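You operate a simulated robot arm through the tools that you are given. There is no shell and no other tool.

Carry out the task below with a simulated robot arm. There is one attempt and no reset: what you move stays moved.

Task
Stack the blue sieve and the sandy sieve on the pan and shake till sand covers its line.
Fine: the sandy sieve on top, lid on, yellow bar closed.
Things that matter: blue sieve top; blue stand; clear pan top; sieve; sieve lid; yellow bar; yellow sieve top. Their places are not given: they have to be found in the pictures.

The check looks at the end state, three seconds after you hand in, the way a careful person would. Anything else that was tipped, shoved, dropped, spilled or broken makes it a failure. A push-on lid holds only when it is set on centred and level and pressed home; a screw cap is set on level and turned clockwise until tight.

Robot
A 6-joint arm with a three-finger gripper, fixed in place. Base frame: the origin is at the foot of the arm, x ahead of it, y to its left, z up; the work surface is at about z = 0.864. Readings come in m, degrees, newtons and seconds.
Its first joint turns from -166.0 to 166.0 degrees. Payload 4.89 kg.
The tool frame sits at the grasp point between the pads (the TCP): z along the fingers, y along the line on which they close. The tips reach 0.03 m beyond it. Largest opening 0.164 m; the body of the gripper starts 0.125 m behind the TCP.
Orientation is that of the tool frame in the base frame, as a unit quaternion [x, y, z, w]. With the fingers straight down and closing along the base's y, the tool's x points along the base's -x, its y along +y and its z along -z.

Tools
- The arm moves only by the tool apply_moves. Its argument "deltas" is a list of rows, each a list of 7 numbers: the shift along the tool's x, y, z in m, then the turn, a rotation vector about the tool's x, y, z in degrees, then the opening in per cent of the stroke, from 0 (shut) to 100 (fully open). In form: [[x, y, z, ax, ay, az, hand], ...]. A call has 1 to 20 rows; each row shifts and turns the commanded pose from where the row before left it, along the tool's axes as they then stand. Each row takes 0.2 s and may step no farther than 0.05 m and 8.6 degrees from the row before; otherwise, or with a gripper value out of range, the whole call is refused. Where a pose cannot be reached the arm comes as near as it can. A force on the tool above 90 N (or 10 N above the force at the start of the call, whichever is more), or a blocked arm, ends the call early, and 0.2 s more pass. The fingers move at their own pace (about 0.108 m/s each) and stop on an object; they squeeze with about 34 N. The grip force told is the motor's: it shows also when the fingers shut on nothing. Time passes only in rows, and 0.2 s behind the last, so rows that do not move let the fingers close. It gives the time, the measured TCP pose, the force on the tool (base axes), the opening and the grip force at its end, in the units of the frame above (readings bear some noise), with the torque about the TCP (base axes, N m) and any sound that the robot's microphone picked up.
- Cameras (640 x 400 px; columns grow to the right, rows downward): "scene" is fixed at [0.2227, 0.5016, 1.459]; the picture's right is [-0.50, -0.86, 0.00], its down [-0.26, 0.15, -0.95] and it looks along [0.82, -0.48, -0.30] (base axes); focal length 304 px, centre (320, 200). "wrist" rides on the gripper at [0.076, -0.002, -0.152] in the tool frame; the picture's right is [0.02, 1.00, 0.00], its down [-0.88, 0.02, -0.47] and it looks along [-0.47, 0.01, 0.88] (tool axes); focal length 247 px, centre (320, 200).
- capture(camera): a new picture of that camera. The clock stands still meanwhile.
- slide_trunk(by): slides the trunk up (or, below 0, down) by that many m; the arm rides with it, the base frame stays. It gives what a move gives, with no picture.
- measure_at(camera, pixels): for up to 12 pixels [column, row] of the newest picture of that camera ("zoom" is the newest enlarged one), the place [x, y, z] in the base frame of the surface seen there, good to about 0.003 m. The clock stands still meanwhile.
- enlarge(camera, box): a new picture of the part [left, top, right, bottom] of that camera's present view, enlarged. The clock stands still meanwhile.
- sign_off(): hands the job in; it is judged then, once.

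Leave the gripper open and the arm clear of the work at the hand-in unless told otherwise.

The tools are called after "Call:" by a JSON object that holds its "op" and its "data". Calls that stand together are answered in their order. apply_moves: Moves the arm, as the interface text tells. Its arguments: {"type":"object","properties":{"deltas":{"type":"array","items":{"type":"array","items":{"type":"number"}}}},"required":["deltas"]} The other tools are called the same way: slide_trunk (by) slides the trunk up or down; capture (camera) takes a picture; measure_at (camera, pixels) gives the place of the surface under pixels of a picture; enlarge (camera, box) takes an enlarged picture of a part of a camera's view; sign_off () hands the job in.

At the start:

```text
time: 0.0
ee_pos: [0.6928, 0.1395, 1.3585]
ee_rot: [0.0, 1.0, -0.001, 0.0]
force: [-0.2, -1.0, 0.2]
torque: [0.02, -0.01, -0.03]
gripper_width: 0.1642
gripper_force: 0.0
trunk travel left (down, up): [-0.175, 0.215]
```

scene: 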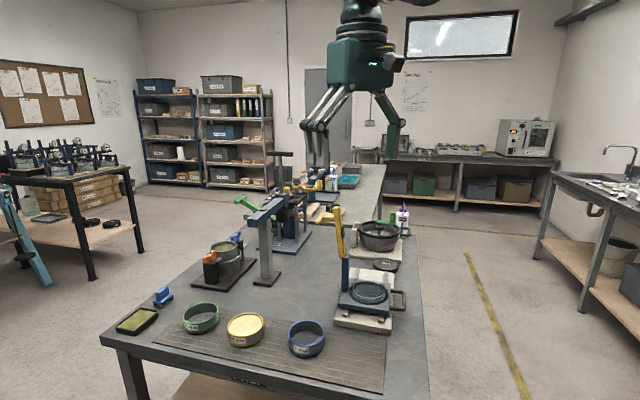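
wrist: 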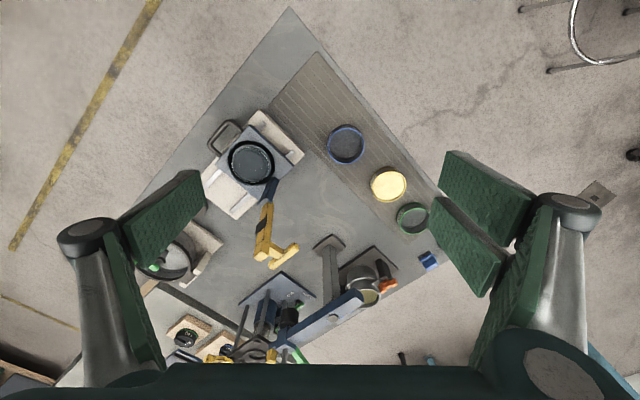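

I see three sieves on a mat (green, yellow/sandy, blue), a stand with a pan and a yellow bar. First I look closer at the parts.

Call:
{"op": "enlarge", "data": {"camera": "scene", "box": [300, 190, 440, 340]}}

Call:
{"op": "enlarge", "data": {"camera": "scene", "box": [100, 220, 420, 400]}}

Call:
{"op": "enlarge", "data": {"camera": "wrist", "box": [150, 90, 450, 370]}}

```text
2.67 times, centred on (370, 265) of scene
```

zoom: 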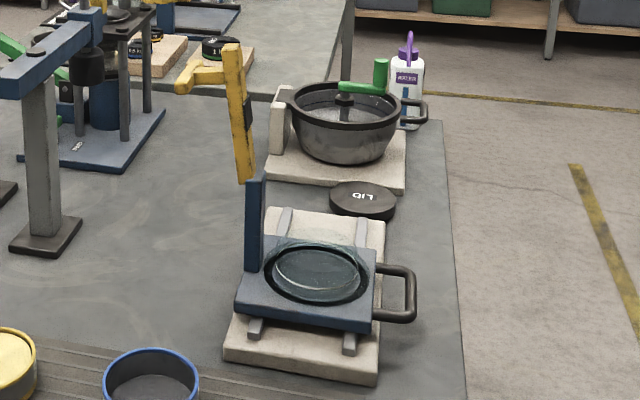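

```text
2.00 times, centred on (260, 310) of scene
```

zoom: 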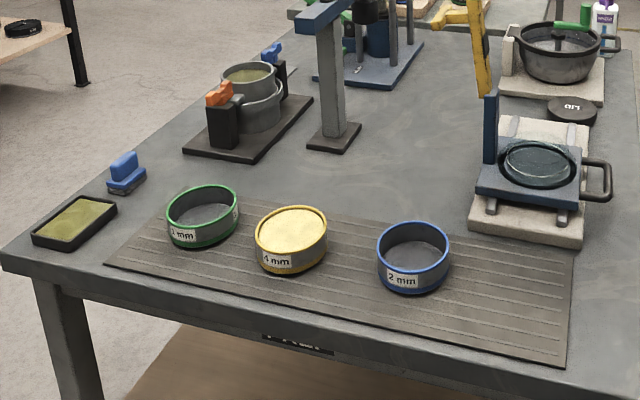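

```text
1.43 times, centred on (300, 230) of wrist
```

zoom: 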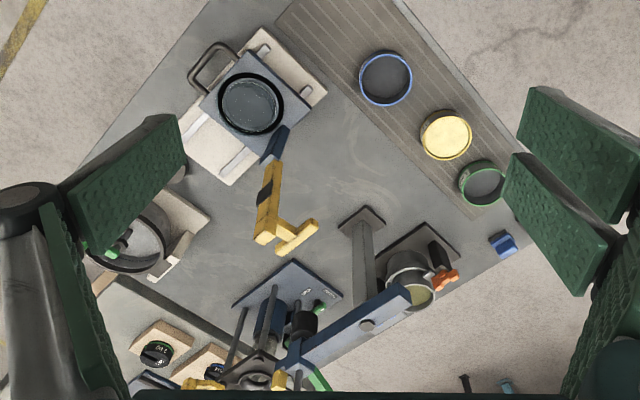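

Now I measure the positions of the sieves, stand, bar, lid in the wrist and scene views.

Call:
{"op": "measure_at", "data": {"camera": "scene", "pixels": [[307, 340], [307, 323], [246, 328], [200, 316], [369, 292], [340, 215], [346, 270], [387, 266], [402, 300], [360, 322], [340, 300], [390, 308]]}}

Call:
{"op": "measure_at", "data": {"camera": "wrist", "pixels": [[345, 146], [345, 125], [389, 185], [412, 217], [251, 162], [264, 225], [285, 256], [270, 188], [224, 135], [265, 118], [235, 205], [290, 150]]}}

Call:
{"op": "enlarge", "data": {"camera": "wrist", "box": [190, 100, 310, 220]}}

Call:
{"op": "enlarge", "data": {"camera": "scene", "box": [320, 260, 420, 340]}}

```text
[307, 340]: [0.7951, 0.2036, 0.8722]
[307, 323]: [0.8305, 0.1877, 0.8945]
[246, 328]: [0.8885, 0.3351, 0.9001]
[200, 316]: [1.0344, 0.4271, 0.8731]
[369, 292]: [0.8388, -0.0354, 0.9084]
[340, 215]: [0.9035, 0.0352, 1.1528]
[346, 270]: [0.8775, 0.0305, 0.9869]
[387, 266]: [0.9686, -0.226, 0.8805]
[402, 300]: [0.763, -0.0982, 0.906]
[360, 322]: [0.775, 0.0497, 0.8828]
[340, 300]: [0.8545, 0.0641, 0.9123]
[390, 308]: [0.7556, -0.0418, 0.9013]
```

```text
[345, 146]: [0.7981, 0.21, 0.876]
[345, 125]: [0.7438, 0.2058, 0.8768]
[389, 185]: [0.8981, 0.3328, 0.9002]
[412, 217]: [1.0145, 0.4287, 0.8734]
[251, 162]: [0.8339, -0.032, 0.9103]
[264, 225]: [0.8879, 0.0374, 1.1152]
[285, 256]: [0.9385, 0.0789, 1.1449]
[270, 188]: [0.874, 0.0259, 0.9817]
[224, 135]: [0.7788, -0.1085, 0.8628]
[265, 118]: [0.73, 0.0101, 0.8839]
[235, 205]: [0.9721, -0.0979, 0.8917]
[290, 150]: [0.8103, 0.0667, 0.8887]
```

```text
3.33 times, centred on (250, 160) of wrist
```

zoom: 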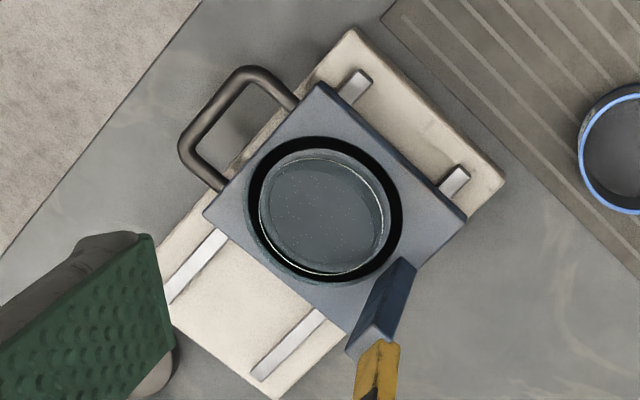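

```text
5.00 times, centred on (370, 300) of scene
```

zoom: 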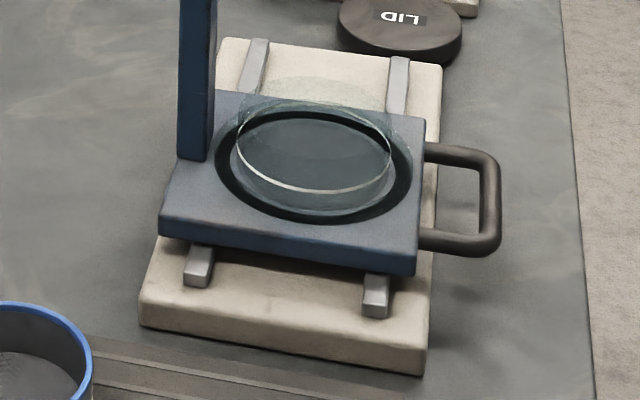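

The layout is clear: the stand slides on two rails, and its post carries the yellow bar, which is now up. I lower the arm towards the stand, staying clear of the bar, for a closer wrist view.

Call:
{"op": "apply_moves", "data": {"deltas": [[-0.001, -0.028, 0.03, 0, 0, 0, 100], [-0.001, -0.028, 0.03, 0, 0, 0, 100], [-0.001, -0.028, 0.03, 0, 0, 0, 100], [-0.001, -0.028, 0.03, 0, 0, 0, 100], [-0.001, -0.028, 0.03, 0, 0, 0, 100], [-0.001, -0.028, 0.03, 0, 0, 0, 100], [0, 0, 0, 0, 0, 0, 100]]}}

Call:
{"op": "capture", "data": {"camera": "wrist"}}

Call:
{"op": "capture", "data": {"camera": "scene"}}

```text
time: 1.6
ee_pos: [0.6989, -0.0281, 1.1788]
ee_rot: [0.0, 1.0, 0.0, 0.001]
force: [0.7, 0.3, -0.6]
torque: [-0.01, 0.07, -0.03]
gripper_width: 0.1639
gripper_force: 0.0
trunk travel left (down, up): [-0.175, 0.215]
```

```text
taken
```

wrist: 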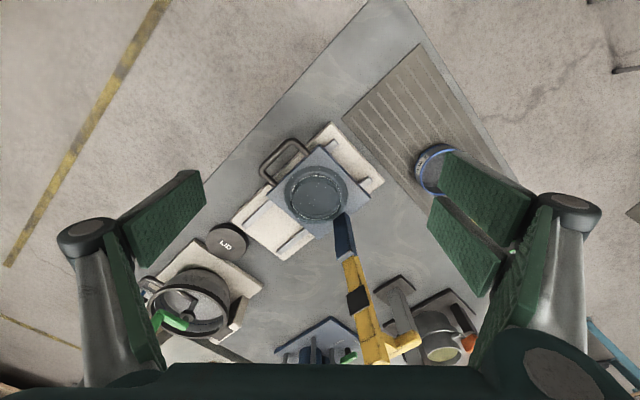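

```text
taken
```

scene: 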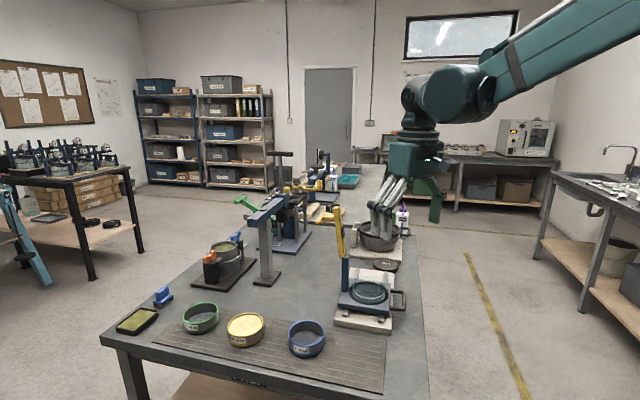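

I zoom into the stand, bar and lid from here.

Call:
{"op": "enlarge", "data": {"camera": "wrist", "box": [225, 105, 395, 265]}}

Call:
{"op": "measure_at", "data": {"camera": "wrist", "pixels": [[226, 241], [210, 232], [242, 250], [316, 150], [376, 172], [332, 236], [285, 208], [265, 168], [296, 148], [318, 195], [358, 300], [400, 345]]}}

Call:
{"op": "enlarge", "data": {"camera": "wrist", "box": [300, 200, 460, 370]}}

```text
2.50 times, centred on (310, 185) of wrist
```

zoom: 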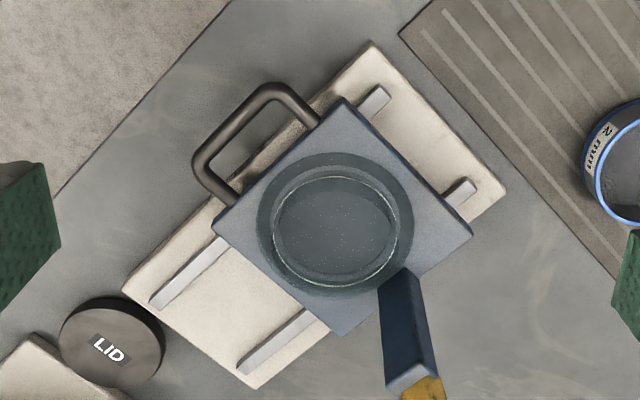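

```text
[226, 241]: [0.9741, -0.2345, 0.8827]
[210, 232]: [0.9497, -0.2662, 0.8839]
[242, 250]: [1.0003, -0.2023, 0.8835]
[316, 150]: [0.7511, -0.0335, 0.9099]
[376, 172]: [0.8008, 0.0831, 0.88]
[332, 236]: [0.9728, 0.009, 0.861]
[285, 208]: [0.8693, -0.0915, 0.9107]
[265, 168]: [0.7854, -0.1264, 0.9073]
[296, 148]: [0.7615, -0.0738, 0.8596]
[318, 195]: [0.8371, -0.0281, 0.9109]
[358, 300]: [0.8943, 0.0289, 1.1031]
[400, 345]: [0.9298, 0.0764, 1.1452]
```

```text
2.35 times, centred on (380, 285) of wrist
```

zoom: 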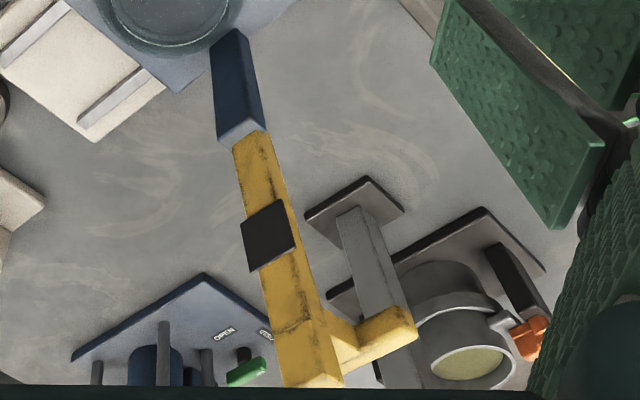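

I take the stand zoom again to measure plate corners, handle, rails and the pan's rim in that picture.

Call:
{"op": "enlarge", "data": {"camera": "wrist", "box": [225, 105, 395, 265]}}

Call:
{"op": "measure_at", "data": {"camera": "zoom", "pixels": [[342, 102], [216, 224], [466, 232], [345, 330], [335, 172], [335, 290], [262, 225], [405, 225], [205, 160], [260, 95], [380, 95], [465, 185]]}}

Call:
{"op": "measure_at", "data": {"camera": "zoom", "pixels": [[160, 300], [245, 365], [395, 290], [410, 375], [110, 345], [63, 330], [165, 350], [110, 300], [335, 235], [300, 190], [390, 190], [390, 260]]}}

```text
2.50 times, centred on (310, 185) of wrist
```

zoom: 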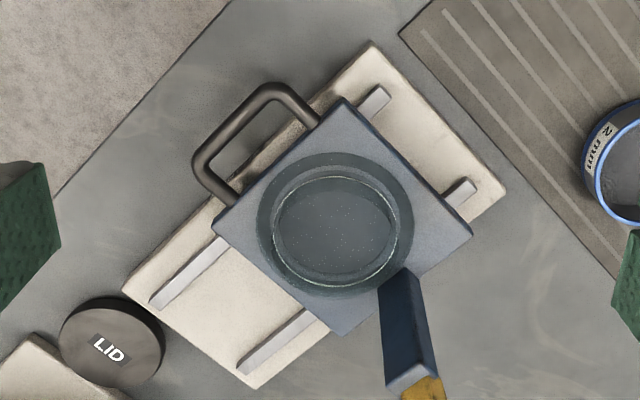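

```text
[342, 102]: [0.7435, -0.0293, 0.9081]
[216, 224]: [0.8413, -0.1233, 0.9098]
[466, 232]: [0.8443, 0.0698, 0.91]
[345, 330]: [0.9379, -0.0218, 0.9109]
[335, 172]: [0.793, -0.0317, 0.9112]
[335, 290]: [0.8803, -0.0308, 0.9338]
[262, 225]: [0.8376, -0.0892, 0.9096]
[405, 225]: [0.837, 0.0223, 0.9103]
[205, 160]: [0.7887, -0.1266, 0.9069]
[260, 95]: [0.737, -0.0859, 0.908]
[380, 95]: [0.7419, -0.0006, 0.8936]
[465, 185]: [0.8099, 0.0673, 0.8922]
```

```text
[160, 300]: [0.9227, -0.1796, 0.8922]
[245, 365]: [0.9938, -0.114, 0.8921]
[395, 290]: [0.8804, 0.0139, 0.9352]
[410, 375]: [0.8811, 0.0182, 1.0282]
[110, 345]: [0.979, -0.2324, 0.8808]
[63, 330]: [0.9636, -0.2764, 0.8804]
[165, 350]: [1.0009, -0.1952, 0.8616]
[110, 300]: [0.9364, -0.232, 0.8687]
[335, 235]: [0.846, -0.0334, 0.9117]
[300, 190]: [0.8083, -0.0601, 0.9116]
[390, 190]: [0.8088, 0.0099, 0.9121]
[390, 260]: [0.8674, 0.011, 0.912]
```

The plate's centre is about (0.842, -0.027), its rails run at 45° (direction (0.71,-0.71)), the post is on the +v side and the handle on the -v side. I turn the hand 45° so that it closes along the rails with the camera away from the bar, then move to look at the sieves.

Call:
{"op": "apply_moves", "data": {"deltas": [[0, 0, 0, 0, 0, -7.5, 100], [0, 0, 0, 0, 0, -7.5, 100], [0, 0, 0, 0, 0, -7.5, 100], [0, 0, 0, 0, 0, -7.5, 100], [0, 0, 0, 0, 0, -7.5, 100], [0, 0, 0, 0, 0, -7.5, 100], [-0.0288, 0.0235, 0.0148, 0, 0, 0, 100], [-0.0288, 0.0235, 0.0148, 0, 0, 0, 100], [-0.0288, 0.0235, 0.0148, 0, 0, 0, 100], [-0.0288, 0.0235, 0.0148, 0, 0, 0, 100], [0, 0, 0, 0, 0, 0, 100]]}}

Call:
{"op": "capture", "data": {"camera": "wrist"}}

```text
time: 4.0
ee_pos: [0.7152, 0.1226, 1.1207]
ee_rot: [-0.382, 0.924, 0.0, 0.0]
force: [0.8, 0.3, 0.3]
torque: [-0.05, 0.06, -0.01]
gripper_width: 0.1641
gripper_force: 0.1
trunk travel left (down, up): [-0.175, 0.215]
```

```text
taken
```

wrist: 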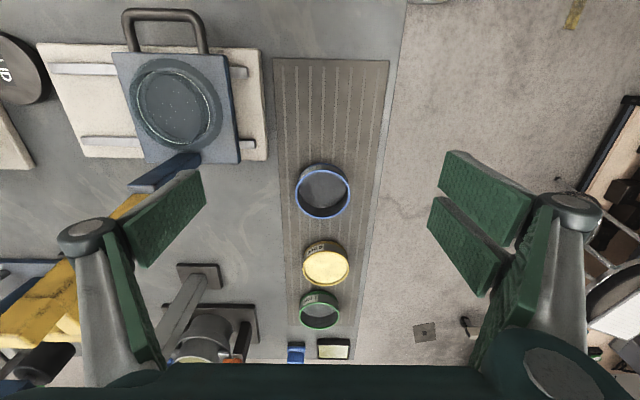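

The view is now aligned with the table. I measure the blue and yellow sieve rims.

Call:
{"op": "enlarge", "data": {"camera": "wrist", "box": [270, 150, 390, 280]}}

Call:
{"op": "enlarge", "data": {"camera": "wrist", "box": [100, 0, 280, 190]}}

```text
3.08 times, centred on (330, 215) of wrist
```

zoom: 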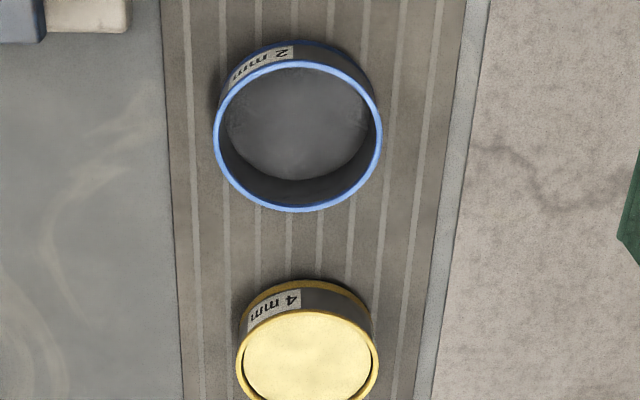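

```text
2.11 times, centred on (190, 95) of wrist
```

zoom: 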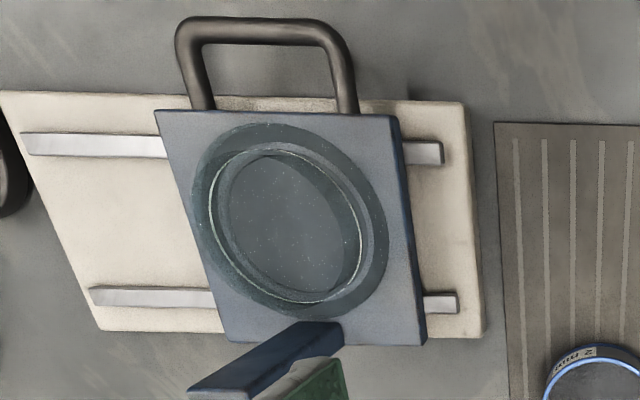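

I measure the pan ring points in this zoom.

Call:
{"op": "measure_at", "data": {"camera": "zoom", "pixels": [[210, 215], [362, 230], [312, 302], [268, 144], [196, 200], [386, 235], [300, 318], [265, 125], [290, 225], [375, 235], [340, 290], [204, 230]]}}

Call:
{"op": "measure_at", "data": {"camera": "wrist", "pixels": [[296, 194], [350, 194], [323, 171], [323, 217.5], [323, 192], [326, 267], [303, 268], [349, 268], [326, 252], [326, 285], [390, 300], [295, 160]]}}

```text
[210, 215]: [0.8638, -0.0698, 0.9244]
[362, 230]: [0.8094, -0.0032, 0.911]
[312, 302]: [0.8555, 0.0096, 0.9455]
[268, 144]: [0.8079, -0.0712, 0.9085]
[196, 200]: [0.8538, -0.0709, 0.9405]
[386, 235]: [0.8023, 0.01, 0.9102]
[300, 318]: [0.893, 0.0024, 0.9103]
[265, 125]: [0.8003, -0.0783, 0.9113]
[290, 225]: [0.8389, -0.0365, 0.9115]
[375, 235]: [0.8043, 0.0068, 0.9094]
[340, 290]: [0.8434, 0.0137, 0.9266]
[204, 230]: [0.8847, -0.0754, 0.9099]
```

```text
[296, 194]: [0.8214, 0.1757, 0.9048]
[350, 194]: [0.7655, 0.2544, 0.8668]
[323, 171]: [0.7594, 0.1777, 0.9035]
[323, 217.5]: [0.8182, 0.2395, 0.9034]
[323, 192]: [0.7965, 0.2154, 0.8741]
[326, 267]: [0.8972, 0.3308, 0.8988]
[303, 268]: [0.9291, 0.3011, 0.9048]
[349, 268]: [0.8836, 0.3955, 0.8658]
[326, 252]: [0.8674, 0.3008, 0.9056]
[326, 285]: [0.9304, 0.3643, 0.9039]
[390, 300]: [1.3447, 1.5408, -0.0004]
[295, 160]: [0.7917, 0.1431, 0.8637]
```

The blue sieve's rim: centre about (0.789, 0.2085), radius about 0.045, top z 0.905, so it stands about 0.04 m tall. I move above it to z 1.0 and check again.

Call:
{"op": "apply_moves", "data": {"deltas": [[-0.0282, 0.0021, 0.0302, 0, 0, 0, 100], [-0.0282, 0.0021, 0.0302, 0, 0, 0, 100], [-0.0282, 0.0021, 0.0302, 0, 0, 0, 100], [-0.0282, 0.0021, 0.0302, 0, 0, 0, 100], [0, 0, 0, 0, 0, 0, 100], [0, 0, 0, 0, 0, 0, 100]]}}

Call:
{"op": "enlarge", "data": {"camera": "wrist", "box": [240, 80, 400, 240]}}

Call:
{"op": "capture", "data": {"camera": "wrist"}}

```text
time: 5.4
ee_pos: [0.7883, 0.2058, 1.0011]
ee_rot: [-0.383, 0.924, 0.0, 0.001]
force: [1.1, 0.2, -0.8]
torque: [-0.05, 0.09, -0.02]
gripper_width: 0.1642
gripper_force: 0.1
trunk travel left (down, up): [-0.175, 0.215]
```

```text
2.50 times, centred on (320, 160) of wrist
```

zoom: 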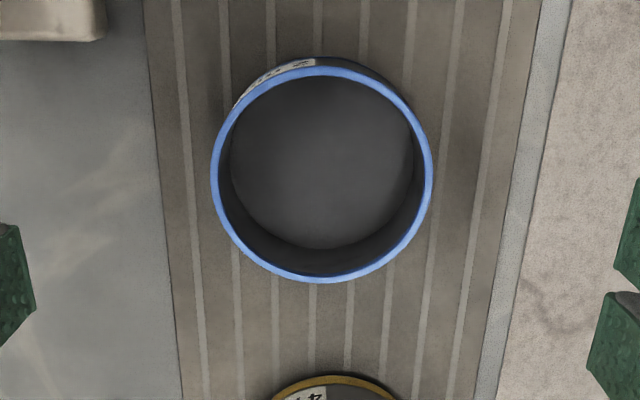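

```text
taken
```

wrist: 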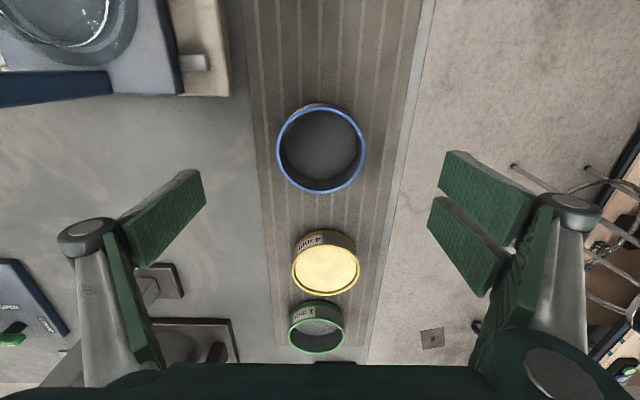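

I measure the rim in the zoom.

Call:
{"op": "measure_at", "data": {"camera": "zoom", "pixels": [[216, 172], [428, 172], [320, 71], [324, 278], [245, 98], [400, 98], [250, 250], [398, 247], [320, 150]]}}

```text
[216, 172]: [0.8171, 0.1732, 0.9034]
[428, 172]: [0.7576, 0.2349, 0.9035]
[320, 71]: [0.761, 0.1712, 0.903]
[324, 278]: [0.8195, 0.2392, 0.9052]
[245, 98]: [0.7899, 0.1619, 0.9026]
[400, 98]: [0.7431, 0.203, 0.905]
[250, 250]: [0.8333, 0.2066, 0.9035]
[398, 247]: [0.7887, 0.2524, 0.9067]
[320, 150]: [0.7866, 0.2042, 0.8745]
```

The rim's centre is about (0.7888, 0.2053); the hand is centred on it. I go straight down to z 0.902 (tips 8 mm above the mat) and close.

Call:
{"op": "apply_moves", "data": {"deltas": [[0, 0, 0.033, 0, 0, 0, 100], [0, 0, 0.033, 0, 0, 0, 100], [0, 0, 0.025, 0, 0, 0, 100], [0, 0, 0.008, 0, 0, 0, 100], [0, 0, 0, 0, 0, 0, 100]]}}

Call:
{"op": "apply_moves", "data": {"deltas": [[0, 0, 0, 0, 0, 0, 70], [0, 0, 0, 0, 0, 0, 56], [0, 0, 0, 0, 0, 0, 50], [0, 0, 0, 0, 0, 0, 50], [0, 0, 0, 0, 0, 0, 50]]}}

Call:
{"op": "capture", "data": {"camera": "wrist"}}

```text
time: 6.6
ee_pos: [0.788, 0.2054, 0.8998]
ee_rot: [-0.383, 0.924, 0.0, 0.0]
force: [0.2, -0.8, 0.3]
torque: [-0.01, 0.01, 0.01]
gripper_width: 0.1641
gripper_force: 0.1
trunk travel left (down, up): [-0.175, 0.215]
```

```text
time: 7.8
ee_pos: [0.7891, 0.2041, 0.8993]
ee_rot: [-0.382, 0.924, 0.0, -0.001]
force: [3.2, 1.2, 4.3]
torque: [0.18, 0.02, -0.14]
gripper_width: 0.0966
gripper_force: 34.3
trunk travel left (down, up): [-0.175, 0.215]
```

```text
taken
```

wrist: 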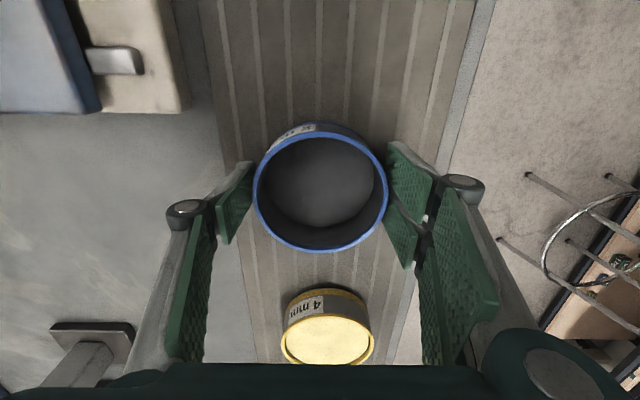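

The sieve is held (width 0.0966 m, 34 N). I lift straight up to z 1.30 and move above and behind the post, so that the camera looks almost straight down on the pan past the held sieve.

Call:
{"op": "apply_moves", "data": {"deltas": [[0, 0, -0.02, 0, 0, 0, 50], [0, 0, -0.04, 0, 0, 0, 50], [0, 0, -0.05, 0, 0, 0, 50], [0, 0, -0.05, 0, 0, 0, 50], [0, 0, -0.05, 0, 0, 0, 50], [0, 0, -0.05, 0, 0, 0, 50], [0, 0, -0.05, 0, 0, 0, 50], [0, 0, -0.05, 0, 0, 0, 50], [0, 0, -0.04, 0, 0, 0, 50], [0.0064, -0.0403, 0, 0, 0, 0, 50], [0.0064, -0.0403, 0, 0, 0, 0, 50], [0.0064, -0.0403, 0, 0, 0, 0, 50], [0.0064, -0.0403, 0, 0, 0, 0, 50], [0.0064, -0.0403, 0, 0, 0, 0, 50], [0, 0, 0, 0, 0, 0, 50]]}}

Call:
{"op": "capture", "data": {"camera": "wrist"}}

Call:
{"op": "capture", "data": {"camera": "scene"}}

```text
time: 11.0
ee_pos: [0.9095, 0.0408, 1.3012]
ee_rot: [-0.383, 0.924, 0.0, 0.0]
force: [1.3, 0.4, -2.9]
torque: [0.11, 0.13, -0.01]
gripper_width: 0.0956
gripper_force: 34.4
trunk travel left (down, up): [-0.175, 0.215]
```

```text
taken
```

wrist: 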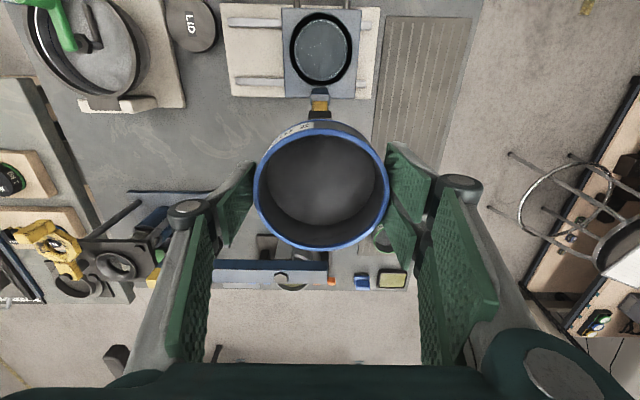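

```text
taken
```

scene: 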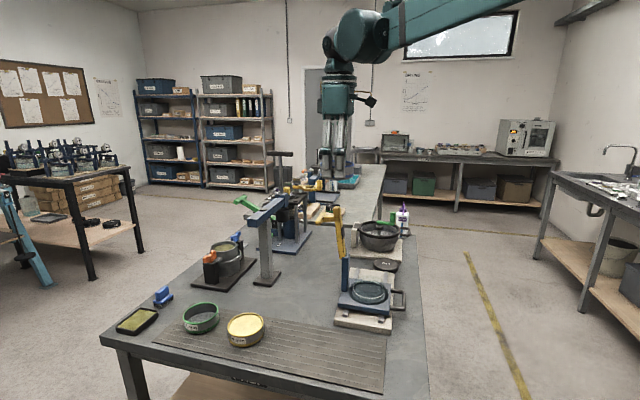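

Good, almost overhead of the pan at (321, 48). I enlarge there.

Call:
{"op": "enlarge", "data": {"camera": "wrist", "box": [160, 0, 400, 120]}}

Call:
{"op": "enlarge", "data": {"camera": "wrist", "box": [265, 0, 377, 100]}}

```text
2.67 times, centred on (280, 60) of wrist
```

zoom: 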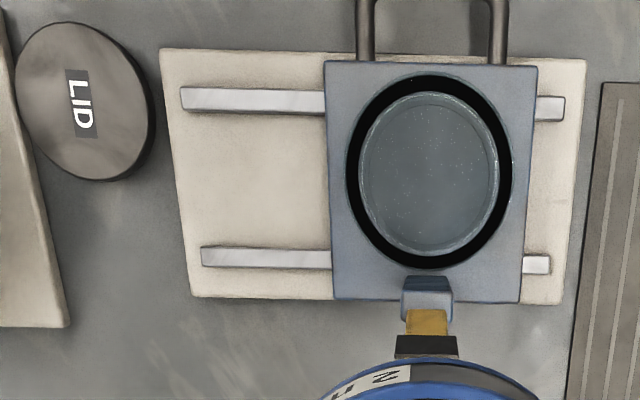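

```text
4.00 times, centred on (321, 50) of wrist
```

zoom: 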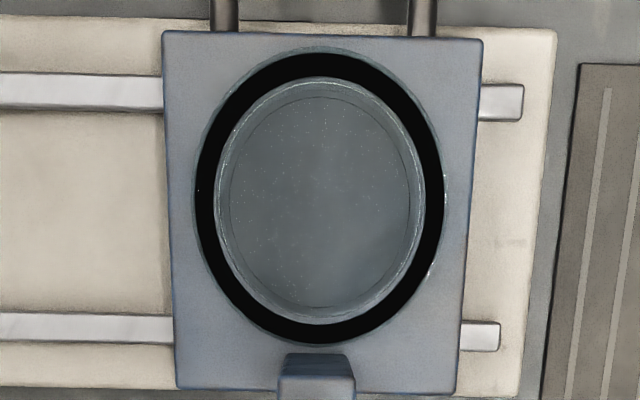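

I measure the black ring, pan interior and plate corners in this zoom.

Call:
{"op": "measure_at", "data": {"camera": "zoom", "pixels": [[205, 195], [434, 197], [320, 67], [318, 332], [320, 195], [165, 33], [482, 42], [178, 386], [456, 393], [240, 105], [404, 110], [240, 295]]}}

Call:
{"op": "measure_at", "data": {"camera": "zoom", "pixels": [[217, 195], [422, 197], [320, 80], [318, 318], [443, 197], [194, 195], [320, 50], [318, 342], [317, 375], [300, 365], [335, 365], [400, 290]]}}

```text
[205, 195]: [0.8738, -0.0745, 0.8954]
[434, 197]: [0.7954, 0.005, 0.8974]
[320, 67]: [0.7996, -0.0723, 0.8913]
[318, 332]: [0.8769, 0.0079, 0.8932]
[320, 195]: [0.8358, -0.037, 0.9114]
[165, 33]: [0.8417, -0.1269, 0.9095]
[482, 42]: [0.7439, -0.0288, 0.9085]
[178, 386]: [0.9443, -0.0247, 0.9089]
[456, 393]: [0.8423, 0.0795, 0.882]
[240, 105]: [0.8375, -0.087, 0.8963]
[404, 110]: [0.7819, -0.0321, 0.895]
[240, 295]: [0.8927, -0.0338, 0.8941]
```

```text
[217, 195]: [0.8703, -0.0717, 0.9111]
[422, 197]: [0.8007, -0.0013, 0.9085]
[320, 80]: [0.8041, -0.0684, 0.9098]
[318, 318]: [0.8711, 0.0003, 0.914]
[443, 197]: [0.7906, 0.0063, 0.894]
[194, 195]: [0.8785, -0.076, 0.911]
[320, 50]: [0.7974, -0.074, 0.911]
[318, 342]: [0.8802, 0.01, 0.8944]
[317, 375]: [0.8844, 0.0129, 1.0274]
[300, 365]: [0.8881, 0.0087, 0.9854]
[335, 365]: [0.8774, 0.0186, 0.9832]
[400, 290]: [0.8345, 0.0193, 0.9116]
```

The pan sits in a round recess whose centre I get as about (0.838, -0.032). Now I measure the held sieve's rim to know its offset from the TCP.

Call:
{"op": "enlarge", "data": {"camera": "wrist", "box": [240, 110, 400, 260]}}

```text
2.67 times, centred on (320, 185) of wrist
```

zoom: 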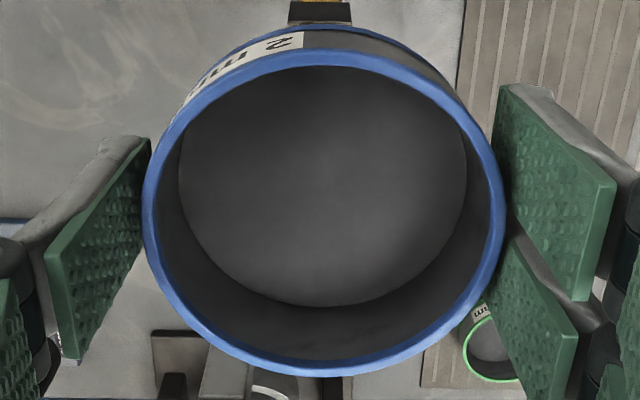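

Call:
{"op": "measure_at", "data": {"camera": "zoom", "pixels": [[150, 200], [498, 200], [324, 58], [324, 368], [200, 100], [450, 100], [200, 325], [450, 320], [324, 200]]}}

```text
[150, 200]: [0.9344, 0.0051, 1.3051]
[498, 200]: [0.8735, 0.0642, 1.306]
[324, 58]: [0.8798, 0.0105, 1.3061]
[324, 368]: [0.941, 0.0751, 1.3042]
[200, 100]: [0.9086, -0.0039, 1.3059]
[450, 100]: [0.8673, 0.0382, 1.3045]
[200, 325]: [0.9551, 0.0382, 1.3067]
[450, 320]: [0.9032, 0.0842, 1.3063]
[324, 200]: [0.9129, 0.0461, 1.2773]
```

The sieve is level and centred on the TCP within about 1–2 mm. I move over the pan centre (0.838, -0.032) and lower to z 1.02, above contact.

Call:
{"op": "apply_moves", "data": {"deltas": [[0.034, -0.0003, 0, 0, 0, 0, 50], [0.034, -0.0003, 0, 0, 0, 0, 50], [0.034, -0.0003, 0, 0, 0, 0, 50], [0, 0, 0, 0, 0, 0, 50], [0, 0, 0.04, 0, 0, 0, 50], [0, 0, 0.04, 0, 0, 0, 50], [0, 0, 0.04, 0, 0, 0, 50], [0, 0, 0.04, 0, 0, 0, 50], [0, 0, 0.04, 0, 0, 0, 50], [0, 0, 0.04, 0, 0, 0, 50], [0, 0, 0.035, 0, 0, 0, 50], [0, 0, 0, 0, 0, 0, 50]]}}

Call:
{"op": "enlarge", "data": {"camera": "scene", "box": [320, 230, 420, 330]}}

Call:
{"op": "capture", "data": {"camera": "wrist"}}

```text
time: 13.6
ee_pos: [0.8362, -0.0315, 1.0235]
ee_rot: [-0.383, 0.924, 0.0, 0.0]
force: [0.6, -0.1, -1.6]
torque: [0.04, 0.04, 0.0]
gripper_width: 0.0955
gripper_force: 34.1
trunk travel left (down, up): [-0.175, 0.215]
```

```text
4.00 times, centred on (370, 280) of scene
```

zoom: 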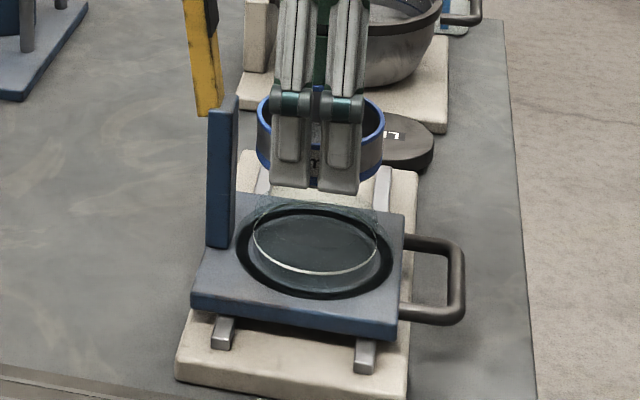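

```text
taken
```

wrist: 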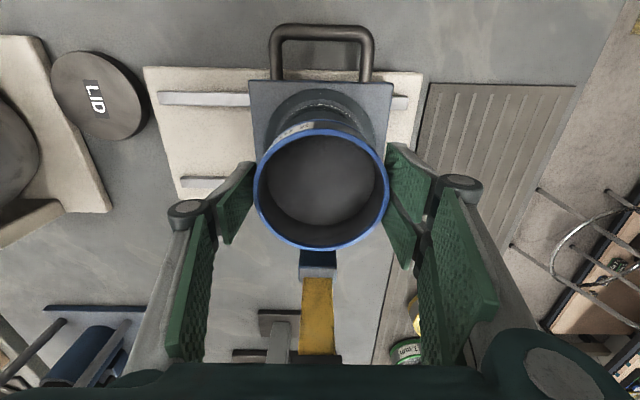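

Scene view agrees: the sieve (columns 257–385) is right over the pan (252–378, allowing for perspective). A small correction, then I lower gently, reading the force.

Call:
{"op": "apply_moves", "data": {"deltas": [[-0.001, -0.0015, 0.006, 0, 0, 0, 50], [0, 0, 0.006, 0, 0, 0, 50], [0, 0, 0.006, 0, 0, 0, 50], [0, 0, 0.006, 0, 0, 0, 50], [0, 0, 0, 0, 0, 0, 50]]}}

Call:
{"op": "enlarge", "data": {"camera": "scene", "box": [330, 240, 410, 320]}}

```text
time: 14.8
ee_pos: [0.8388, -0.0325, 1.0003]
ee_rot: [-0.383, 0.924, 0.0, 0.0]
force: [0.3, 0.2, -2.1]
torque: [0.03, 0.01, -0.04]
gripper_width: 0.0956
gripper_force: 33.6
trunk travel left (down, up): [-0.175, 0.215]
```

```text
5.00 times, centred on (370, 280) of scene
```

zoom: 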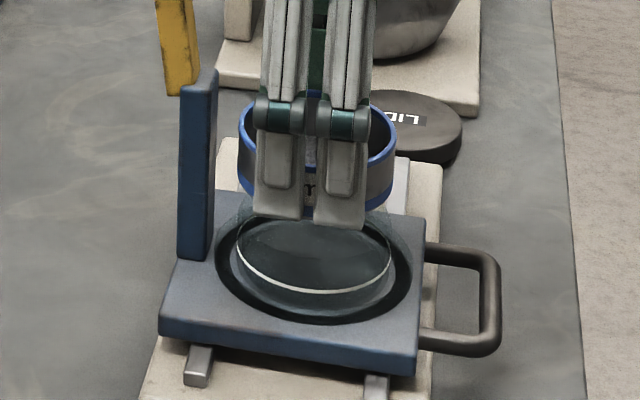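

The white ring is the pan's line. I keep lowering in 3 mm steps.

Call:
{"op": "apply_moves", "data": {"deltas": [[0, 0, 0.003, 0, 0, 0, 50], [0, 0, 0.003, 0, 0, 0, 50], [0, 0, 0.003, 0, 0, 0, 50], [0, 0, 0, 0, 0, 0, 50]]}}

Call:
{"op": "enlarge", "data": {"camera": "scene", "box": [340, 250, 400, 310]}}

```text
time: 15.8
ee_pos: [0.8372, -0.0336, 0.9909]
ee_rot: [-0.383, 0.924, 0.0, 0.0]
force: [-0.7, 0.9, -1.5]
torque: [-0.01, 0.0, 0.06]
gripper_width: 0.0955
gripper_force: 34.6
trunk travel left (down, up): [-0.175, 0.215]
```

```text
6.67 times, centred on (370, 280) of scene
```

zoom: 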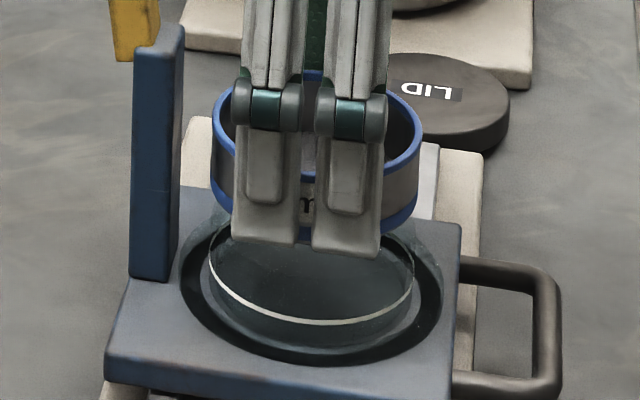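

The sieve bottom is just above the pan rim. I continue in 2–3 mm steps.

Call:
{"op": "apply_moves", "data": {"deltas": [[0, 0, 0.002, 0, 0, 0, 50], [0, 0, 0.002, 0, 0, 0, 50], [0, 0, 0.002, 0, 0, 0, 50], [0, 0, 0, 0, 0, 0, 50]]}}

Call:
{"op": "apply_moves", "data": {"deltas": [[0, 0, 0.002, 0, 0, 0, 50], [0, 0, 0.002, 0, 0, 0, 50], [0, 0, 0, 0, 0, 0, 50]]}}

Call:
{"op": "enlarge", "data": {"camera": "scene", "box": [340, 250, 400, 310]}}

```text
time: 16.8
ee_pos: [0.839, -0.0331, 0.9845]
ee_rot: [-0.382, 0.924, 0.0, -0.001]
force: [-0.1, -0.4, -1.5]
torque: [-0.01, -0.02, -0.01]
gripper_width: 0.0958
gripper_force: 33.6
trunk travel left (down, up): [-0.175, 0.215]
```

```text
time: 17.6
ee_pos: [0.8367, -0.032, 0.9813]
ee_rot: [-0.383, 0.924, 0.001, 0.0]
force: [-0.5, -0.6, -1.9]
torque: [0.0, 0.0, 0.0]
gripper_width: 0.0956
gripper_force: 33.7
trunk travel left (down, up): [-0.175, 0.215]
```

```text
6.67 times, centred on (370, 280) of scene
```

zoom: 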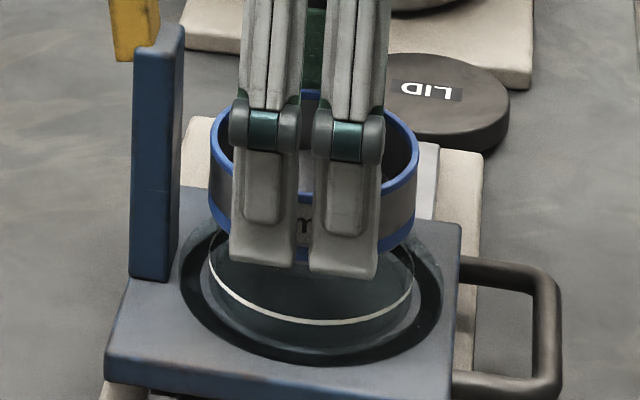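

No contact yet (force steady at about -1.9 N). I continue.

Call:
{"op": "apply_moves", "data": {"deltas": [[0, 0, 0.002, 0, 0, 0, 50], [0, 0, 0.002, 0, 0, 0, 50], [0, 0, 0, 0, 0, 0, 50]]}}

Call:
{"op": "apply_moves", "data": {"deltas": [[0, 0, 0.002, 0, 0, 0, 50], [0, 0, 0.002, 0, 0, 0, 50], [0, 0, 0, 0, 0, 0, 50]]}}

Call:
{"op": "enlarge", "data": {"camera": "scene", "box": [340, 250, 400, 310]}}

```text
time: 18.4
ee_pos: [0.8379, -0.0344, 0.9766]
ee_rot: [-0.383, 0.924, 0.001, 0.0]
force: [0.8, 0.9, -1.7]
torque: [0.0, 0.0, 0.0]
gripper_width: 0.0957
gripper_force: 34.2
trunk travel left (down, up): [-0.175, 0.215]
```

```text
time: 19.2
ee_pos: [0.8374, -0.0319, 0.9751]
ee_rot: [-0.383, 0.924, 0.0, 0.0]
force: [2.1, -1.3, 11.0]
torque: [0.37, 0.32, -0.04]
gripper_width: 0.0954
gripper_force: 34.6
trunk travel left (down, up): [-0.175, 0.215]
```

```text
6.67 times, centred on (370, 280) of scene
```

zoom: 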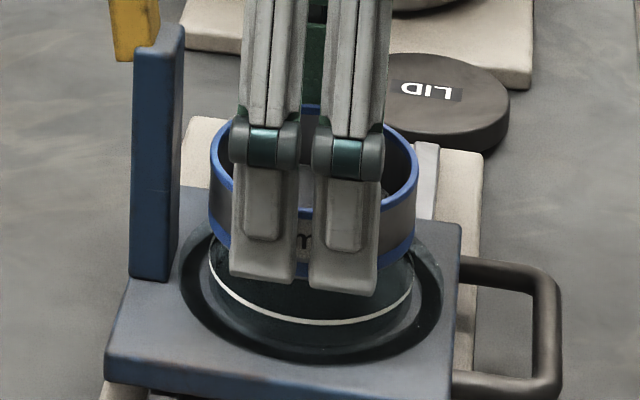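

Contact at TCP z 0.975 (11 N), slightly to one side. I ease off 1 mm and open slowly so that the sieve settles by itself, then look.

Call:
{"op": "apply_moves", "data": {"deltas": [[0, 0, -0.001, 0, 0, 0, 56], [0, 0, 0, 0, 0, 0, 60], [0, 0, 0, 0, 0, 0, 66], [0, 0, 0, 0, 0, 0, 72]]}}

Call:
{"op": "enlarge", "data": {"camera": "scene", "box": [340, 250, 400, 310]}}

Call:
{"op": "capture", "data": {"camera": "wrist"}}

Call:
{"op": "enlarge", "data": {"camera": "wrist", "box": [240, 100, 400, 260]}}

```text
time: 20.2
ee_pos: [0.8372, -0.0326, 0.9738]
ee_rot: [-0.383, 0.924, 0.001, 0.0]
force: [0.3, -0.3, -0.3]
torque: [0.01, 0.0, -0.01]
gripper_width: 0.1182
gripper_force: 0.0
trunk travel left (down, up): [-0.175, 0.215]
```

```text
6.67 times, centred on (370, 280) of scene
```

zoom: 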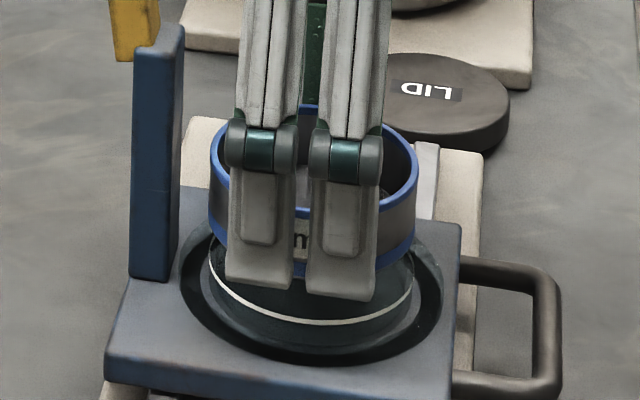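

```text
taken
```

wrist: 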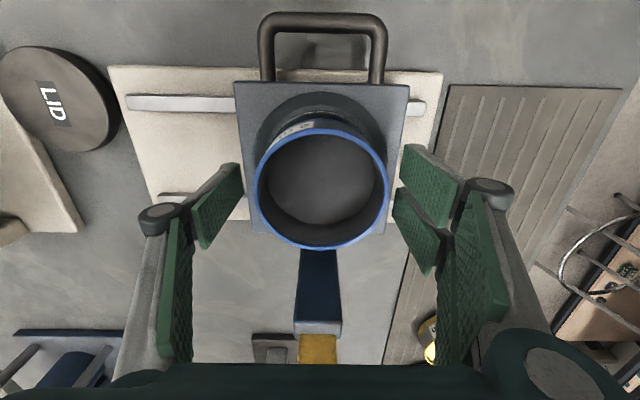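

```text
2.50 times, centred on (320, 180) of wrist
```

zoom: 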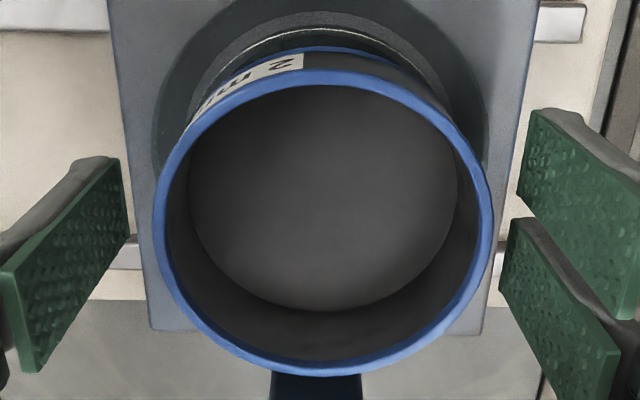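

I measure the sieve's rim for level and centre.

Call:
{"op": "measure_at", "data": {"camera": "zoom", "pixels": [[160, 210], [485, 210], [322, 77], [322, 370], [215, 108], [435, 110], [215, 335], [435, 330], [322, 200]]}}

Call:
{"op": "measure_at", "data": {"camera": "zoom", "pixels": [[162, 205], [483, 205], [324, 77], [324, 370], [212, 110], [437, 112], [213, 333], [438, 328], [322, 190]]}}

```text
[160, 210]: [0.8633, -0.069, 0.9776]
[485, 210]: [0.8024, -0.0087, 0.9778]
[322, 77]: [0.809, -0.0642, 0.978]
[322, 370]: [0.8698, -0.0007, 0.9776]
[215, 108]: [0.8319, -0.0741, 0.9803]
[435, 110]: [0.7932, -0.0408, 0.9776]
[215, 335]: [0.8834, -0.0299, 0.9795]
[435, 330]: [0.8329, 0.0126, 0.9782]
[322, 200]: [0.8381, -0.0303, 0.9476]
```

```text
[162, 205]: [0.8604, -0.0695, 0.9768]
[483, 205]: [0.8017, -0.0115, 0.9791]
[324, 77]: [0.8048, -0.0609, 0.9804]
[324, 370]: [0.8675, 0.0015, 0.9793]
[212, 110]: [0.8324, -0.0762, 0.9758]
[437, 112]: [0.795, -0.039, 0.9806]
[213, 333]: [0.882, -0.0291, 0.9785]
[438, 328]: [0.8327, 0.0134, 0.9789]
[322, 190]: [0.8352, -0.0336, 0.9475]
```

The rim is level (z 0.978 all round) and its centre (0.8385, -0.032) agrees with the recess. I open fully and rise straight up, then check with the scene camera.

Call:
{"op": "apply_moves", "data": {"deltas": [[0, 0, 0, 0, 0, 0, 90], [0, 0, 0, 0, 0, 0, 100], [0, 0, -0.04, 0, 0, 0, 100], [0, 0, -0.05, 0, 0, 0, 100], [0, 0, -0.05, 0, 0, 0, 100], [0, 0, -0.05, 0, 0, 0, 100], [0, 0, -0.05, 0, 0, 0, 100], [0, 0, -0.05, 0, 0, 0, 100], [0, 0, 0, 0, 0, 0, 100]]}}

Call:
{"op": "enlarge", "data": {"camera": "scene", "box": [340, 250, 400, 310]}}

Call:
{"op": "capture", "data": {"camera": "wrist"}}

```text
time: 22.2
ee_pos: [0.8373, -0.0335, 1.2624]
ee_rot: [-0.382, 0.924, 0.0, 0.0]
force: [-0.6, 0.3, 0.4]
torque: [-0.01, -0.09, -0.02]
gripper_width: 0.1639
gripper_force: 0.1
trunk travel left (down, up): [-0.175, 0.215]
```

```text
6.67 times, centred on (370, 280) of scene
```

zoom: 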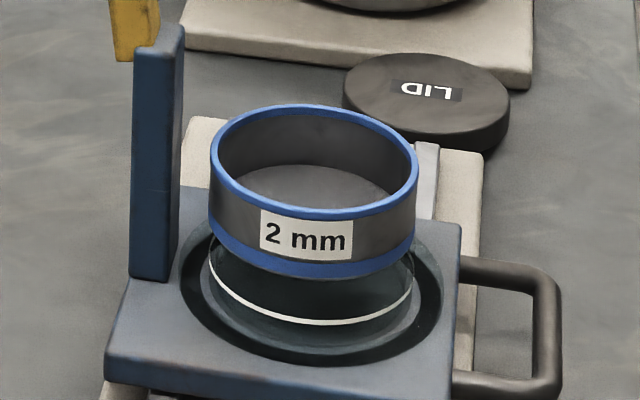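

```text
taken
```

wrist: 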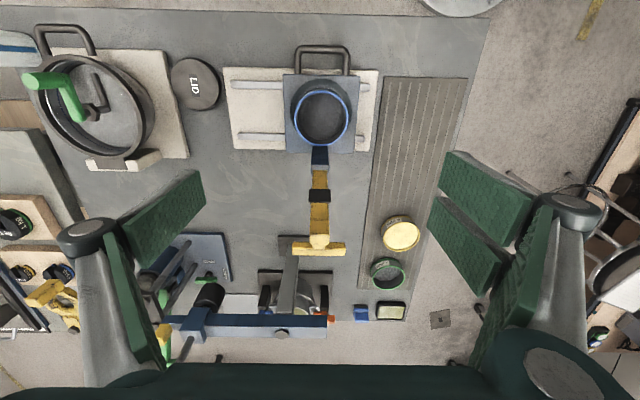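

The blue sieve sits straight on the pan. Now the sandy (4 mm, yellow) sieve: I move over the bar at this height to above (0.899, 0.332) and lower to z 1.03 to measure.

Call:
{"op": "apply_moves", "data": {"deltas": [[-0.0377, 0.0269, 0, 0, 0, 0, 100], [-0.0377, 0.0269, 0, 0, 0, 0, 100], [-0.0377, 0.0269, 0, 0, 0, 0, 100], [-0.0377, 0.0269, 0, 0, 0, 0, 100], [-0.0377, 0.0269, 0, 0, 0, 0, 100], [-0.0377, 0.0269, 0, 0, 0, 0, 100], [-0.0377, 0.0269, 0, 0, 0, 0, 100], [-0.0377, 0.0269, 0, 0, 0, 0, 100], [0, 0, 0.045, 0, 0, 0, 100], [0, 0, 0.045, 0, 0, 0, 100], [0, 0, 0.045, 0, 0, 0, 100], [0, 0, 0.045, 0, 0, 0, 100], [0, 0, 0.045, 0, 0, 0, 100], [0, 0, 0, 0, 0, 0, 100]]}}

Call:
{"op": "capture", "data": {"camera": "wrist"}}

Call:
{"op": "enlarge", "data": {"camera": "wrist", "box": [240, 80, 400, 240]}}

```text
time: 25.2
ee_pos: [0.9015, 0.334, 1.0378]
ee_rot: [-0.383, 0.924, 0.0, 0.0]
force: [0.0, 0.5, -0.3]
torque: [0.0, 0.08, 0.01]
gripper_width: 0.1637
gripper_force: 0.0
trunk travel left (down, up): [-0.175, 0.215]
```

```text
taken
```

wrist: 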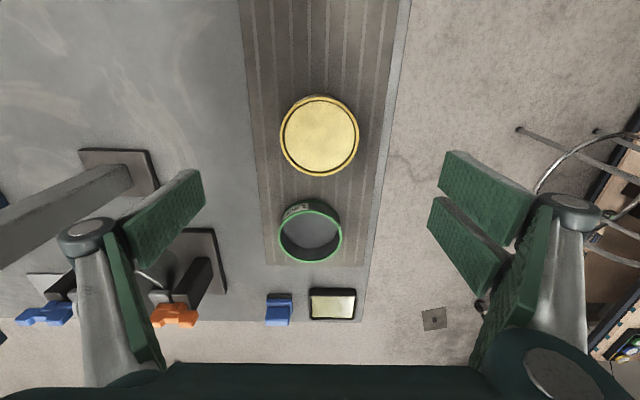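

```text
2.50 times, centred on (320, 160) of wrist
```

zoom: 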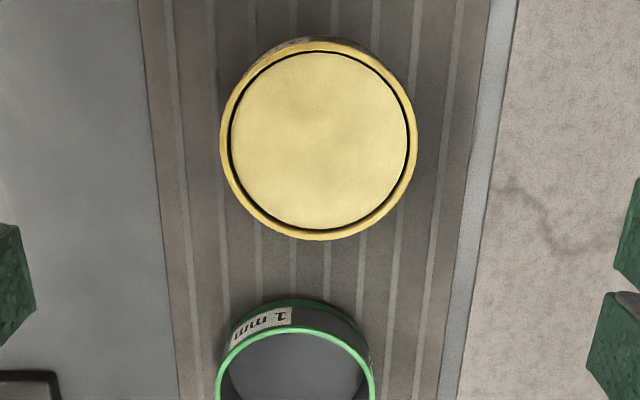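

I measure the yellow rim and also the grey post's base at left (155,190), to be sure the left finger clears it.

Call:
{"op": "measure_at", "data": {"camera": "zoom", "pixels": [[224, 143], [413, 143], [318, 48], [318, 234], [252, 78], [386, 78], [252, 206], [386, 206], [318, 140], [58, 375]]}}

Call:
{"op": "measure_at", "data": {"camera": "wrist", "pixels": [[157, 195], [130, 180], [222, 285], [150, 152], [60, 190], [100, 168]]}}

```text
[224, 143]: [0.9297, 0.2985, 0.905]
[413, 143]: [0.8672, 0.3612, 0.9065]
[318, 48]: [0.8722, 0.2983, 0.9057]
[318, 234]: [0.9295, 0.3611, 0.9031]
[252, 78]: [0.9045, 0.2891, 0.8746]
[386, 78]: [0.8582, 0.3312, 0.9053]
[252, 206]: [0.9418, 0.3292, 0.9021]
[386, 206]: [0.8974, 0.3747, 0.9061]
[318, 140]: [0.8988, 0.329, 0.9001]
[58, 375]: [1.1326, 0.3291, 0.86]
```

```text
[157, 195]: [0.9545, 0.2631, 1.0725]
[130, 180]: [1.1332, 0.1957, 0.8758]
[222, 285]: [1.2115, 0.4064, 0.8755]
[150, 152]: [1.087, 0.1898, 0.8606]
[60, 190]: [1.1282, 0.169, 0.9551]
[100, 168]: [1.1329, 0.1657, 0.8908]
```

The yellow sieve's centre is about (0.900, 0.330). I correct by 4 mm, lower to z 0.901 and close gently.

Call:
{"op": "apply_moves", "data": {"deltas": [[0.004, -0.0016, 0.02, 0, 0, 0, 100], [0, 0, 0.035, 0, 0, 0, 100], [0, 0, 0.035, 0, 0, 0, 100], [0, 0, 0.035, 0, 0, 0, 100], [0, 0, 0.011, 0, 0, 0, 100], [0, 0, 0, 0, 0, 0, 100]]}}

Call:
{"op": "capture", "data": {"camera": "wrist"}}

```text
time: 26.6
ee_pos: [0.8982, 0.3295, 0.9033]
ee_rot: [-0.383, 0.924, 0.0, 0.0]
force: [0.1, -0.6, -1.4]
torque: [-0.06, 0.04, 0.02]
gripper_width: 0.1641
gripper_force: 0.0
trunk travel left (down, up): [-0.175, 0.215]
```

```text
taken
```

wrist: 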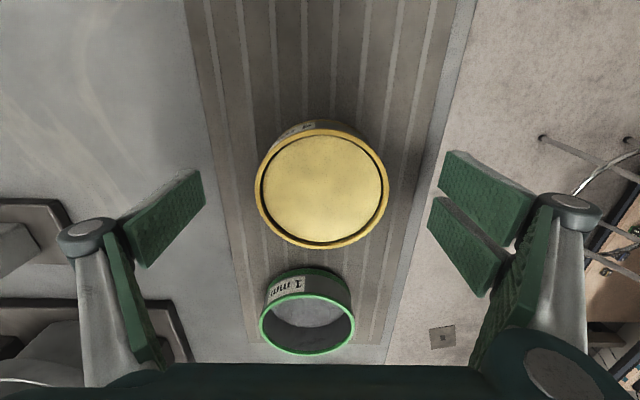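

Centred between the fingers (sieve 255–390, TCP column about 323). Close gently.

Call:
{"op": "apply_moves", "data": {"deltas": [[0, 0, 0.003, 0, 0, 0, 85], [0, 0, 0, 0, 0, 0, 72], [0, 0, 0, 0, 0, 0, 64], [0, 0, 0, 0, 0, 0, 60], [0, 0, 0, 0, 0, 0, 57], [0, 0, 0, 0, 0, 0, 54], [0, 0, 0, 0, 0, 0, 50], [0, 0, 0, 0, 0, 0, 50]]}}

Call:
{"op": "capture", "data": {"camera": "wrist"}}

```text
time: 28.4
ee_pos: [0.8992, 0.3284, 0.8996]
ee_rot: [-0.382, 0.924, 0.0, 0.0]
force: [2.0, 0.4, 2.6]
torque: [0.03, -0.02, -0.05]
gripper_width: 0.0962
gripper_force: 33.7
trunk travel left (down, up): [-0.175, 0.215]
```

```text
taken
```

wrist: 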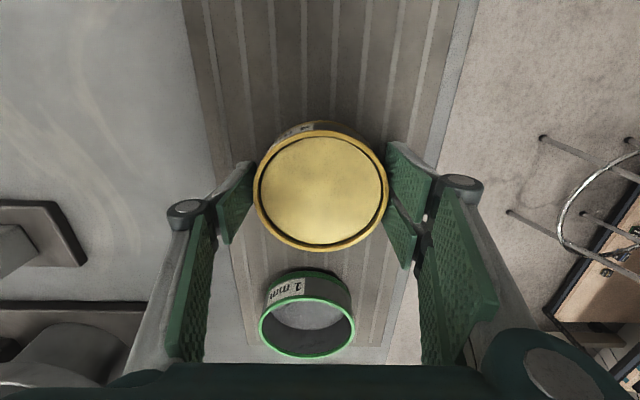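

Gripped (0.0962 m). I lift slowly, straight up to z 1.26, keeping level.

Call:
{"op": "apply_moves", "data": {"deltas": [[0, 0, -0.006, 0, 0, 0, 50], [0, 0, -0.014, 0, 0, 0, 50], [0, 0, -0.025, 0, 0, 0, 50], [0, 0, -0.03, 0, 0, 0, 50], [0, 0, -0.035, 0, 0, 0, 50], [0, 0, -0.035, 0, 0, 0, 50], [0, 0, -0.035, 0, 0, 0, 50], [0, 0, -0.035, 0, 0, 0, 50], [0, 0, -0.035, 0, 0, 0, 50], [0, 0, -0.035, 0, 0, 0, 50], [0, 0, -0.03, 0, 0, 0, 50], [0, 0, -0.025, 0, 0, 0, 50], [0, 0, -0.014, 0, 0, 0, 50], [0, 0, -0.006, 0, 0, 0, 50], [0, 0, 0, 0, 0, 0, 50]]}}

Call:
{"op": "capture", "data": {"camera": "wrist"}}

```text
time: 31.6
ee_pos: [0.8979, 0.3295, 1.2609]
ee_rot: [-0.382, 0.924, 0.0, 0.0]
force: [-0.1, -0.6, -1.5]
torque: [-0.01, -0.01, 0.03]
gripper_width: 0.0955
gripper_force: 34.2
trunk travel left (down, up): [-0.175, 0.215]
```

```text
taken
```

wrist: 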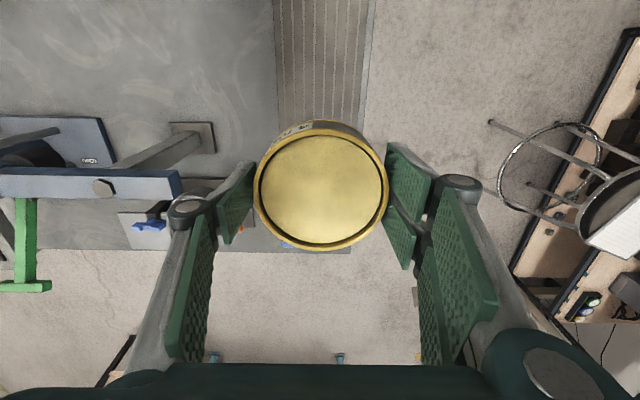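

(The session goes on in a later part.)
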